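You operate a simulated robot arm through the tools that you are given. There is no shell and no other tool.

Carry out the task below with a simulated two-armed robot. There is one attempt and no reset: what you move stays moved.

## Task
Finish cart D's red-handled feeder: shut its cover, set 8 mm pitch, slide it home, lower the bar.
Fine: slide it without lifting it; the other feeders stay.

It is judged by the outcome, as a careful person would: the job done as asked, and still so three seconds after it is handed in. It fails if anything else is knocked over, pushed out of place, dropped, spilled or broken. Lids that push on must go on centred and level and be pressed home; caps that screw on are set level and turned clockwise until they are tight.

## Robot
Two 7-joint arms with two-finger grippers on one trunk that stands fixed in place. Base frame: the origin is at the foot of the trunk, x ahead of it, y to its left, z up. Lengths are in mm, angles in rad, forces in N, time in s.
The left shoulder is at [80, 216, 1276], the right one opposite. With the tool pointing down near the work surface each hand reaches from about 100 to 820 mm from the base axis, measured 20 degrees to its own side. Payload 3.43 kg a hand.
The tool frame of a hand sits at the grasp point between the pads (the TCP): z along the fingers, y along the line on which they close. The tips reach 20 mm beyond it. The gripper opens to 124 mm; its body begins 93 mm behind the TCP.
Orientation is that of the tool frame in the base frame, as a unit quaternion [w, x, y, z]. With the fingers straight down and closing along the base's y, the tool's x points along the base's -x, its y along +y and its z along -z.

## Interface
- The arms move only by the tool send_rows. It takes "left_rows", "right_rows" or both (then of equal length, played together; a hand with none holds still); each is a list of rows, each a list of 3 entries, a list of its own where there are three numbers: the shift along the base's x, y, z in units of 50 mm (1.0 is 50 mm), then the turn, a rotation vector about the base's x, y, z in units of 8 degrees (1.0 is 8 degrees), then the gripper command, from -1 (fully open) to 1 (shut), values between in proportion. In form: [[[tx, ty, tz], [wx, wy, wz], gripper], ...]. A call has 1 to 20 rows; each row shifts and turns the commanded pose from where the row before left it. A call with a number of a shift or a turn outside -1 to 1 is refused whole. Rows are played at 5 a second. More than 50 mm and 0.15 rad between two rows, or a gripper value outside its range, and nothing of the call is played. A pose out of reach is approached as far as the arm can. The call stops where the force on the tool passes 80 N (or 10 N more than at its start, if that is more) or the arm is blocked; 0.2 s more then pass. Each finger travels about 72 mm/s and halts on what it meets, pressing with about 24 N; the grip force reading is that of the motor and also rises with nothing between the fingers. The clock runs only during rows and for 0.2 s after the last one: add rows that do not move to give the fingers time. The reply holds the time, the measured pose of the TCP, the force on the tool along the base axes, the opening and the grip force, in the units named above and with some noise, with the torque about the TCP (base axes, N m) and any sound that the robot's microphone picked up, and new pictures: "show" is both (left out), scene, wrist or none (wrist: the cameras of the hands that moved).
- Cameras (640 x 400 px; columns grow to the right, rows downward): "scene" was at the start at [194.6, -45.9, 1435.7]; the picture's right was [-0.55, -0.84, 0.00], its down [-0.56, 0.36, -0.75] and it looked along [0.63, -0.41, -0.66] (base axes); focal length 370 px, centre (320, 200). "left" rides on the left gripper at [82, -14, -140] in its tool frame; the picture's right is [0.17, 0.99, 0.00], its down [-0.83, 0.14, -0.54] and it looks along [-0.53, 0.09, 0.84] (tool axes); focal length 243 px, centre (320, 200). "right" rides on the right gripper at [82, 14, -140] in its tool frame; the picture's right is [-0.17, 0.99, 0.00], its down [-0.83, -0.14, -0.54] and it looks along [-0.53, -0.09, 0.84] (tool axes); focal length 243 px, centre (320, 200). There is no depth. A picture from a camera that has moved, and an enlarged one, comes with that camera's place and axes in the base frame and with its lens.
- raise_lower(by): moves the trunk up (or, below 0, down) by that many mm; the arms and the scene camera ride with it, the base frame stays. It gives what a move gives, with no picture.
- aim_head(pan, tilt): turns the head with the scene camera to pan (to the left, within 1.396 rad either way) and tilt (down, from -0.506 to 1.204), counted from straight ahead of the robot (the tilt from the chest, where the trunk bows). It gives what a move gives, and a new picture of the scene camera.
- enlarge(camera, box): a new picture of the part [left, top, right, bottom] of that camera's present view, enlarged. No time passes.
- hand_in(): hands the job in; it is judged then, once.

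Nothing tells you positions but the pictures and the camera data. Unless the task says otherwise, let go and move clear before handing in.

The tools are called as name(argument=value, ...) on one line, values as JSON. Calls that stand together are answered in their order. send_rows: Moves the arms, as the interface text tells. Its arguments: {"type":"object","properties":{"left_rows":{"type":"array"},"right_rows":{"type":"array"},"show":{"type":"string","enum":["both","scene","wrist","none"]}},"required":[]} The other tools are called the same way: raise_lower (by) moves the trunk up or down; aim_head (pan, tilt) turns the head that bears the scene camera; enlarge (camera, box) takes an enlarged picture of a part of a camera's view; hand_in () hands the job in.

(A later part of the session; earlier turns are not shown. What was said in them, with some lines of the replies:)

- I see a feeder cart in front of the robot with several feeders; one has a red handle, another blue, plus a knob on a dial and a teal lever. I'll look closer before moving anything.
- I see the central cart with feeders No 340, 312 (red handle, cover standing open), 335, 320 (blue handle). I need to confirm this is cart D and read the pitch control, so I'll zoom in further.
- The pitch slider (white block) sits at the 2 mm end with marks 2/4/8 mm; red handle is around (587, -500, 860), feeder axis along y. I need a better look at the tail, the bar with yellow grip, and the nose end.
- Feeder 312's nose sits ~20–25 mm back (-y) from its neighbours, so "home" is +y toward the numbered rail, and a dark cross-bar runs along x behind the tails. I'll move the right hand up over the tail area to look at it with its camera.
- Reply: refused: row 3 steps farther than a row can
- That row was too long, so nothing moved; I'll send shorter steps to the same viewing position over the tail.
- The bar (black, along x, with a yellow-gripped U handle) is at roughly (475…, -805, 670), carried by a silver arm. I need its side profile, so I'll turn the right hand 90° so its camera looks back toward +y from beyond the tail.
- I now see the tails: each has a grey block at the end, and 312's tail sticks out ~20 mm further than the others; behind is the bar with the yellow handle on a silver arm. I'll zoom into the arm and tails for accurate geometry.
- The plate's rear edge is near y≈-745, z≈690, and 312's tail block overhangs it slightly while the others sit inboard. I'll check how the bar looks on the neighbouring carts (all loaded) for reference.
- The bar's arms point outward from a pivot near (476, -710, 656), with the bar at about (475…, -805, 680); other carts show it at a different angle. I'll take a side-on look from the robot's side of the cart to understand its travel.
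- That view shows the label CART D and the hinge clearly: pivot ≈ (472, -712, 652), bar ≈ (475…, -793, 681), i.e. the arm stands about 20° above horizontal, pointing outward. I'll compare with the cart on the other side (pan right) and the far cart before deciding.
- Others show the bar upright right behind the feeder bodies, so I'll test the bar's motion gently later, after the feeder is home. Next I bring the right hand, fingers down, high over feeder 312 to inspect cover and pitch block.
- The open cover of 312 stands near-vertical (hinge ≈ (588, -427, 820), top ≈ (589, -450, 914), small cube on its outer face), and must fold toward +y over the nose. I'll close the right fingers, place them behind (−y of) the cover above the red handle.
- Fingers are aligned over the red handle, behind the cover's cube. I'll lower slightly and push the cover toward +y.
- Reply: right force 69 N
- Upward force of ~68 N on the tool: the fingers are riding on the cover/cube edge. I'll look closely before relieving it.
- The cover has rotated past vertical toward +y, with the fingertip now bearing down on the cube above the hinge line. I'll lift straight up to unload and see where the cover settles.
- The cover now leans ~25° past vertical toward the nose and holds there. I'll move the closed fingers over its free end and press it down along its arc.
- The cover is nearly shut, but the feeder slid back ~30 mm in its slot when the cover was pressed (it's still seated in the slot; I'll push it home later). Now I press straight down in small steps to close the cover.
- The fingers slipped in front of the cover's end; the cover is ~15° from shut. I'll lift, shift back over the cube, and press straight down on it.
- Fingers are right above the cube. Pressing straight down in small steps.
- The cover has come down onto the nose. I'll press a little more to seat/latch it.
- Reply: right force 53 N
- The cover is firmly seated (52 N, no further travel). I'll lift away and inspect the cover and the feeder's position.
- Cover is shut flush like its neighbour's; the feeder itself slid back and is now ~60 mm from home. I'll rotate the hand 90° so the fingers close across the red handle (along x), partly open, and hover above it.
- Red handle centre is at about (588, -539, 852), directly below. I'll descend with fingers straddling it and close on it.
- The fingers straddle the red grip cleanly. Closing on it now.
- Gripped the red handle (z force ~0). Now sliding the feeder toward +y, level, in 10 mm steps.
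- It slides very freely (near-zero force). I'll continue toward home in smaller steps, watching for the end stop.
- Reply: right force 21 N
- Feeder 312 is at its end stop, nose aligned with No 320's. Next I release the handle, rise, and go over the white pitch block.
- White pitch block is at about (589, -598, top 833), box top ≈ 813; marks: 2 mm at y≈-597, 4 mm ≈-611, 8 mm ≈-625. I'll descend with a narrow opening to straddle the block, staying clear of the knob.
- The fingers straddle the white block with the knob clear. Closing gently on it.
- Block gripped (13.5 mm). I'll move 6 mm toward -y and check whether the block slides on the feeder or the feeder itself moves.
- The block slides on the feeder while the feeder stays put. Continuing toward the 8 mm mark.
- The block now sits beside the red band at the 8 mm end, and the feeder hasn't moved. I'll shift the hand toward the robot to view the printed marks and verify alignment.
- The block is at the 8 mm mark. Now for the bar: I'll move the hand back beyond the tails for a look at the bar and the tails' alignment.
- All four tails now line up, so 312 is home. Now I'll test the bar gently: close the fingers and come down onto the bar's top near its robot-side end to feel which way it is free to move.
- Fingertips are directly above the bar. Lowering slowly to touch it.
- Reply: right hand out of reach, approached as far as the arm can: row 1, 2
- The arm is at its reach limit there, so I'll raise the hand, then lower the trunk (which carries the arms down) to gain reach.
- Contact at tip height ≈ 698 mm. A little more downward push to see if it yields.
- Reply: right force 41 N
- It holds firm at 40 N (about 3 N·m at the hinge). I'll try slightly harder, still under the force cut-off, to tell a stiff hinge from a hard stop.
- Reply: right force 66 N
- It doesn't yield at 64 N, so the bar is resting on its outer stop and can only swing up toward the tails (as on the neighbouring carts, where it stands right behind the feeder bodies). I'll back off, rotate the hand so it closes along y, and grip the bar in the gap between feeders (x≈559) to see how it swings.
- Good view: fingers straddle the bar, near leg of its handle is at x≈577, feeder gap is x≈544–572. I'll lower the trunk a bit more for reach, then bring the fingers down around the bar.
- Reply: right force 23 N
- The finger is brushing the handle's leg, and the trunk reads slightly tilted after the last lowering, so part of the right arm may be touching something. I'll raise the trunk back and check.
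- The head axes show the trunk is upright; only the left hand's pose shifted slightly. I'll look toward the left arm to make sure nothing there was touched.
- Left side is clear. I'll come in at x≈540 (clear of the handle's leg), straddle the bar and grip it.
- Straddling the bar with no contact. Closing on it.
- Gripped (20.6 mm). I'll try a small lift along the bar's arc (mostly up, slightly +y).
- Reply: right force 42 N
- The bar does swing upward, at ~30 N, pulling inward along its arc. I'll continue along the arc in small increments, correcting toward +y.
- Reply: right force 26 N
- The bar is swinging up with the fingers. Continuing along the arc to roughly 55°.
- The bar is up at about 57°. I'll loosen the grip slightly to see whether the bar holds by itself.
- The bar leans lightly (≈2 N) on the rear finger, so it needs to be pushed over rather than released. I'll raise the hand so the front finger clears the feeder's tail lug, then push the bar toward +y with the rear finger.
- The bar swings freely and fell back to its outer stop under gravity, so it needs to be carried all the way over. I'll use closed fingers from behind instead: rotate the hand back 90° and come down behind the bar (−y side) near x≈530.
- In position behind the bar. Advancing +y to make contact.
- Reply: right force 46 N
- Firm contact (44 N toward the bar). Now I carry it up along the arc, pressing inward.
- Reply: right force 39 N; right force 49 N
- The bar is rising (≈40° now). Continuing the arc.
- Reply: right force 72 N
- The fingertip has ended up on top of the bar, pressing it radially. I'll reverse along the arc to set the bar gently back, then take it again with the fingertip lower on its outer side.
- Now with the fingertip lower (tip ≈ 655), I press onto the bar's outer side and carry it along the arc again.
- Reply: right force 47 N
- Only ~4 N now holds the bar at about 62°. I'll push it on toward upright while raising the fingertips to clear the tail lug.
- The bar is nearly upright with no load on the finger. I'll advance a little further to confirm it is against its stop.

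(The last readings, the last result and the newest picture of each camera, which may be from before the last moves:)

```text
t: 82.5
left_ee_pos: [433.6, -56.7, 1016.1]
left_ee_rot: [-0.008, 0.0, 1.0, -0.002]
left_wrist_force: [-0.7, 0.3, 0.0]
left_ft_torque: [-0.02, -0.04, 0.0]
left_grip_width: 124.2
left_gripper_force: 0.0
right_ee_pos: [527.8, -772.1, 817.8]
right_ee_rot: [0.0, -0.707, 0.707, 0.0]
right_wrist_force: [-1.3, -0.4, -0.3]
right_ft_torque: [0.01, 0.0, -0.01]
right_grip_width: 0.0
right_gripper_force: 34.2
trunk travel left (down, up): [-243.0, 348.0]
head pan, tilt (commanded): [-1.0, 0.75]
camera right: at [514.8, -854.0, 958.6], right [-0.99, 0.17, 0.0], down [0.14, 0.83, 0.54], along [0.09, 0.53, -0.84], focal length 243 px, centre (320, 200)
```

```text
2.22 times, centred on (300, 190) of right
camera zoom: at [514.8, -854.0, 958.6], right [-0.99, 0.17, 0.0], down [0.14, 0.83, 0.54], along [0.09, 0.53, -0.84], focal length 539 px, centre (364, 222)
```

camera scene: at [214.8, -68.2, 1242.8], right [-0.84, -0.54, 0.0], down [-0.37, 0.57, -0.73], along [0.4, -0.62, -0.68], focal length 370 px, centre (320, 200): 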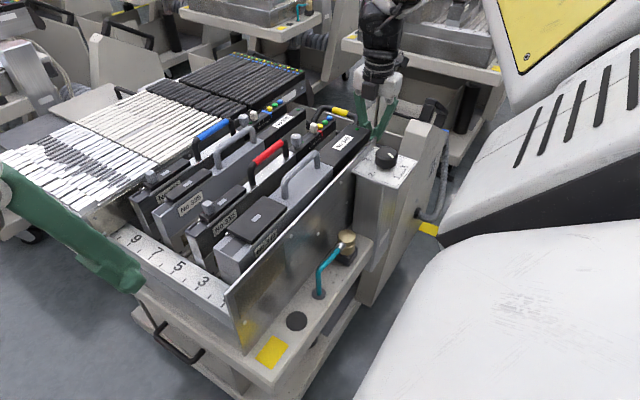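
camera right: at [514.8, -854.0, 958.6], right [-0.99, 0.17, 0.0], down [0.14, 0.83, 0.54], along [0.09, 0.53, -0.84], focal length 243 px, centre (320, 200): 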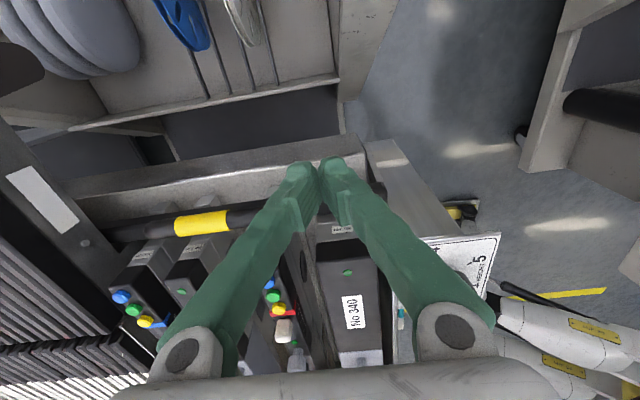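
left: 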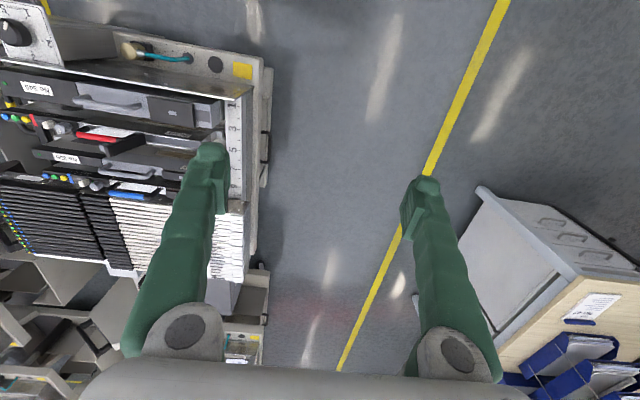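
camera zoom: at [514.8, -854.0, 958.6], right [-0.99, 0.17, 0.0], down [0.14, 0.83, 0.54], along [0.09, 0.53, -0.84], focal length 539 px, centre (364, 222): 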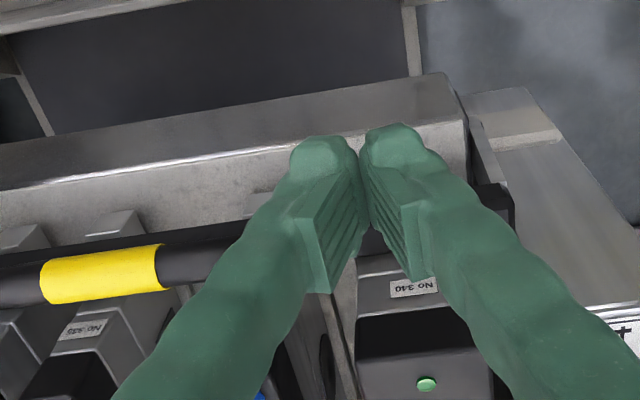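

The bar now stands by itself right behind the feeder bodies, over the tail lugs — the same as on the neighbouring carts. I'll get a clear view of it.

send_rows(right_rows=[[[-0.5, -0.3, 0.7], [0, 0, 0], 1], [[-0.5, -0.3, 0.7], [0, 0, 0], 1], [[-0.5, 0, 0.8], [0, 0, 0], 1]], show="wrist")

enlarge(camera="right", box=[150, 90, 350, 230])

enlarge(camera="right", box=[220, 130, 320, 200])

```text
t: 83.3
left_ee_pos: [432.4, -54.2, 1015.7]
left_ee_rot: [-0.007, 0.0, 1.0, -0.003]
left_wrist_force: [-0.6, 0.4, 0.8]
left_ft_torque: [-0.02, -0.04, 0.01]
left_grip_width: 124.1
left_gripper_force: 0.1
right_ee_pos: [449.1, -800.1, 927.1]
right_ee_rot: [0.0, -0.707, 0.707, -0.001]
right_wrist_force: [-0.9, 0.2, -0.1]
right_ft_torque: [-0.02, -0.04, 0.01]
right_grip_width: 0.0
right_gripper_force: 34.5
trunk travel left (down, up): [-243.0, 348.0]
head pan, tilt (commanded): [-1.0, 0.75]
camera right: at [435.2, -882.3, 1067.3], right [-0.99, 0.17, 0.0], down [0.14, 0.83, 0.54], along [0.09, 0.53, -0.84], focal length 243 px, centre (320, 200)
```

right: 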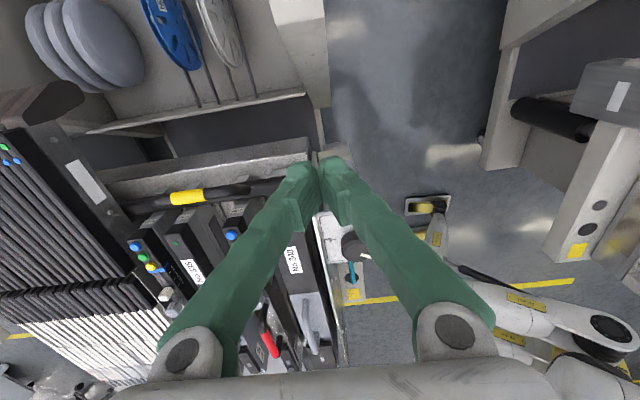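

```text
2.86 times, centred on (250, 160) of right
camera zoom: at [435.2, -882.3, 1067.3], right [-0.99, 0.17, 0.0], down [0.14, 0.83, 0.54], along [0.09, 0.53, -0.84], focal length 693 px, centre (520, 314)
```

zoom: 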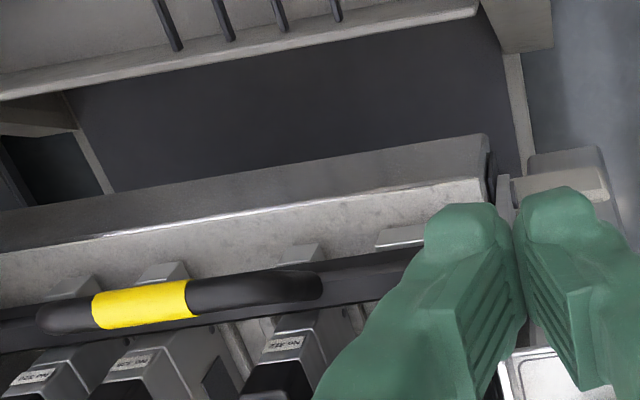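

```text
5.71 times, centred on (270, 165) of right
camera zoom: at [435.2, -882.3, 1067.3], right [-0.99, 0.17, 0.0], down [0.14, 0.83, 0.54], along [0.09, 0.53, -0.84], focal length 1386 px, centre (606, 400)
```

zoom: 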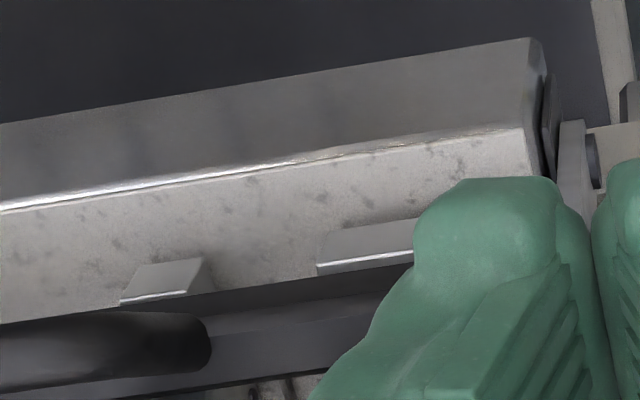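

Bar sits over the lugs. I'll give it one gentle push toward the bodies to make sure it is fully seated against its stop.

send_rows(right_rows=[[[0.8, 0.2, 0], [0, 0, 0], 1], [[0.8, 0.2, -0.3], [0, 0, 0], 1], [[0, 0, -0.8], [0, 0, 0], 1], [[0, 0, -0.8], [0, 0, 0], 1], [[0, 0, -0.7], [0, 0, 0], 1], [[0, 0.0, -0.9], [0, 0, 0], 1]], show="wrist")

```text
t: 84.7
left_ee_pos: [435.0, -57.0, 1015.5]
left_ee_rot: [-0.009, 0.001, 1.0, -0.002]
left_wrist_force: [0.0, 0.2, -0.4]
left_ft_torque: [0.02, -0.01, 0.04]
left_grip_width: 124.1
left_gripper_force: 0.0
right_ee_pos: [530.9, -786.3, 750.9]
right_ee_rot: [0.0, 0.707, -0.707, 0.0]
right_wrist_force: [0.0, 0.3, -1.8]
right_ft_torque: [0.0, 0.0, 0.02]
right_grip_width: 0.1
right_gripper_force: 34.7
trunk travel left (down, up): [-243.0, 348.0]
head pan, tilt (commanded): [-1.0, 0.75]
camera right: at [518.8, -868.0, 890.7], right [-0.99, 0.17, 0.0], down [0.14, 0.83, 0.54], along [0.09, 0.53, -0.84], focal length 243 px, centre (320, 200)
```

right: 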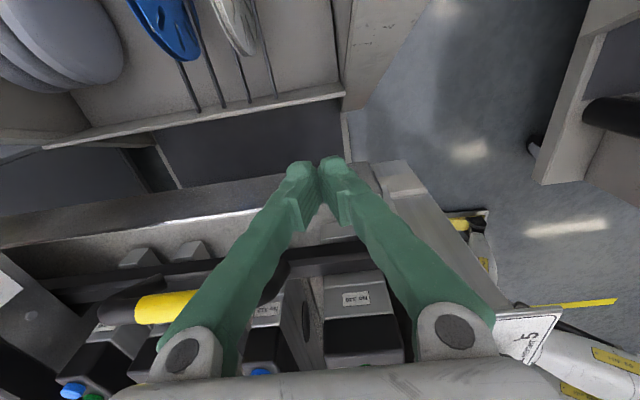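

send_rows(right_rows=[[[0, 0.4, 0], [0, 0, 0], 1], [[0, 0.3, 0], [0, 0, 0], 1], [[0, 0.16, 0], [0, 0, 0], 1], [[0, 0.08, 0], [0, 0, 0], 1]], show="none")

enlarge(camera="scene", box=[290, 80, 450, 200])

```text
t: 85.7
left_ee_pos: [433.5, -58.9, 1015.7]
left_ee_rot: [-0.008, 0.0, 1.0, -0.003]
left_wrist_force: [0.1, 0.7, 0.0]
left_ft_torque: [-0.02, -0.02, -0.01]
left_grip_width: 124.0
left_gripper_force: 0.0
right_ee_pos: [530.5, -741.9, 752.6]
right_ee_rot: [-0.001, -0.705, 0.709, -0.003]
right_wrist_force: [1.6, -29.9, 6.0]
right_ft_torque: [-0.16, 0.02, 0.0]
right_grip_width: 6.0
right_gripper_force: 34.6
trunk travel left (down, up): [-243.0, 348.0]
head pan, tilt (commanded): [-1.0, 0.75]
```

```text
3.33 times, centred on (370, 140) of scene
camera zoom: at [219.0, -72.2, 1241.7], right [-0.84, -0.54, 0.0], down [-0.37, 0.58, -0.73], along [0.4, -0.61, -0.68], focal length 1232 px, centre (153, 400)
```

zoom: 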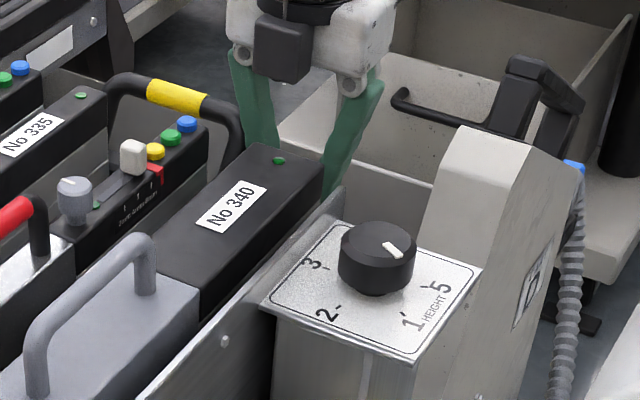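

The bar is firmly on its stop (30 N, no movement) and stays by itself. I'll back the hand off, raise it clear, and check everything.

send_rows(right_rows=[[[0, -0.5, 0], [0, 0, 0], 1], [[0, -0.2, 0.6], [0, 0, 0], 1], [[0, 0, 0.9], [0, 0, 0], 1], [[0, 0, 0.9], [0, 0, 0], 1], [[0, 0, 0.9], [0, 0, 0], 1], [[-0.6, 0.2, 0.6], [0, 0, 0], 1], [[-0.8, 0.3, 0.3], [0, 0, 0], 1], [[-0.8, 0.4, 0], [0, 0, 0], 1]], show="both")

enlarge(camera="scene", box=[280, 90, 400, 180])

enlarge(camera="scene", box=[110, 130, 310, 290])

enlarge(camera="right", box=[100, 80, 320, 240])

```text
t: 87.5
left_ee_pos: [432.5, -56.7, 1016.5]
left_ee_rot: [-0.008, 0.0, 1.0, -0.003]
left_wrist_force: [-0.2, -0.2, 0.5]
left_ft_torque: [0.02, -0.06, 0.01]
left_grip_width: 124.0
left_gripper_force: 0.0
right_ee_pos: [419.6, -724.4, 960.8]
right_ee_rot: [0.0, 0.707, -0.707, 0.0]
right_wrist_force: [0.1, 0.6, 0.6]
right_ft_torque: [0.03, -0.03, -0.01]
right_grip_width: 0.0
right_gripper_force: 34.3
trunk travel left (down, up): [-243.0, 348.0]
head pan, tilt (commanded): [-1.0, 0.75]
camera scene: at [217.9, -69.8, 1242.0], right [-0.84, -0.54, 0.0], down [-0.37, 0.57, -0.73], along [0.4, -0.62, -0.68], focal length 370 px, centre (320, 200)
camera right: at [406.6, -806.5, 1101.6], right [-0.99, 0.17, 0.0], down [0.14, 0.83, 0.54], along [0.09, 0.53, -0.84], focal length 243 px, centre (320, 200)
```

scene: 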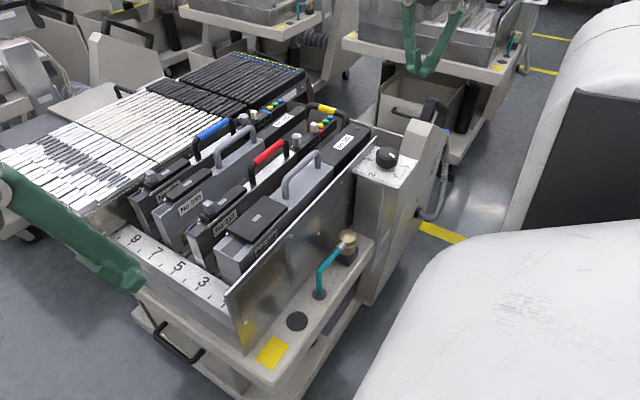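
right: 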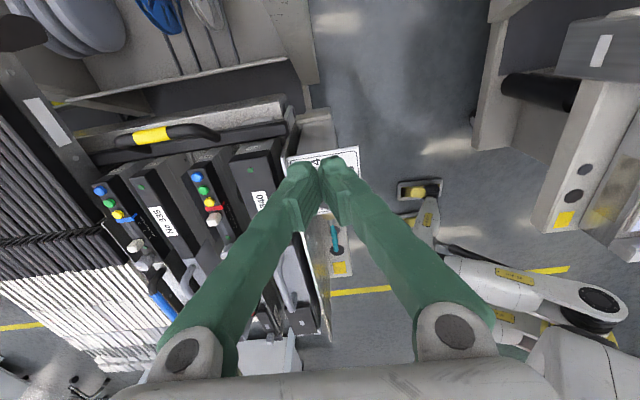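

```text
4.44 times, centred on (340, 135) of scene
camera zoom: at [217.9, -69.8, 1242.0], right [-0.84, -0.54, 0.0], down [-0.37, 0.57, -0.73], along [0.4, -0.62, -0.68], focal length 1642 px, centre (231, 489)
```

zoom: 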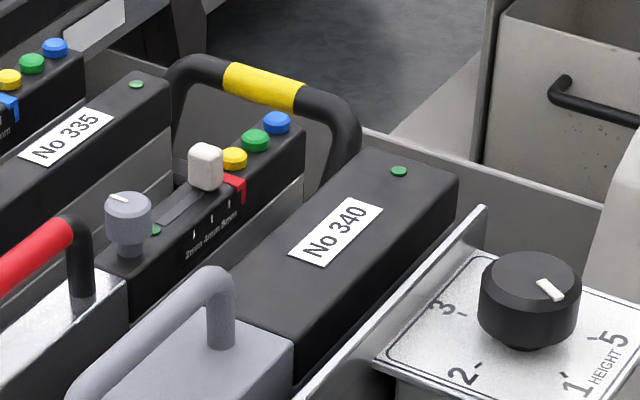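

```text
2.50 times, centred on (210, 210) of scene
camera zoom: at [217.9, -69.8, 1242.0], right [-0.84, -0.54, 0.0], down [-0.37, 0.57, -0.73], along [0.4, -0.62, -0.68], focal length 924 px, centre (595, 175)
```

zoom: 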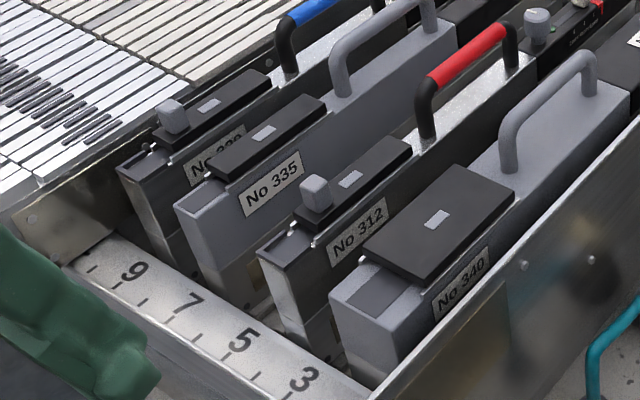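

```text
2.50 times, centred on (210, 160) of right
camera zoom: at [406.6, -806.5, 1101.6], right [-0.99, 0.17, 0.0], down [0.14, 0.83, 0.54], along [0.09, 0.53, -0.84], focal length 606 px, centre (595, 300)
```

zoom: 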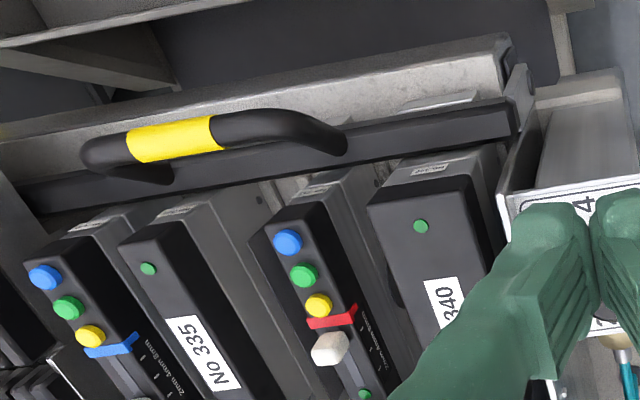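

Everything checks out. The cover of 312 is flat like No 320's, and the pitch block is at the 8 mm mark. The feeder's nose and tail line up with its neighbours, which haven't moved. The bar rests closed behind the feeder bodies, and the hand is clear. One doubt: "lower" could mean the bar's outer rest position, where it started. I closed it over the tails instead, since that is what holds the feeders and matches the other carts. Handing in.

hand_in()

```text
The job is handed in.
```

I finished feeder No 312 (red handle) on cart D and handed it in, but "lower the bar" was unclear and I had to choose which way it goes.

- **Cover:** shut and pressed down until it stopped. It sits flat like the one on No 320.
- **Pitch:** the white block moved from the 2 mm mark to the 8 mm mark.
- **Feeder:** pushed fully home without lifting it. Its nose and tail line up with its neighbours to within a few millimetres. When I pressed the cover it first slid back about 40 mm in its slot, and I then pushed it home by the handle.
- **Bar:** it started at the bottom of its travel, swung outward, and would not go lower at 64 N. I swung it up behind the feeder bodies and over their tails, where it stays by itself. That position holds the feeders in and matches the two other carts where I could see the bar. If you meant the outer rest position, it is now the wrong way.

I saw no movement in the other feeders or the rest of the cart. While I tested the bar, it dropped back onto its outer stop once. The left hand also shifted a few millimetres when I lowered the trunk; I looked and found nothing touched there.
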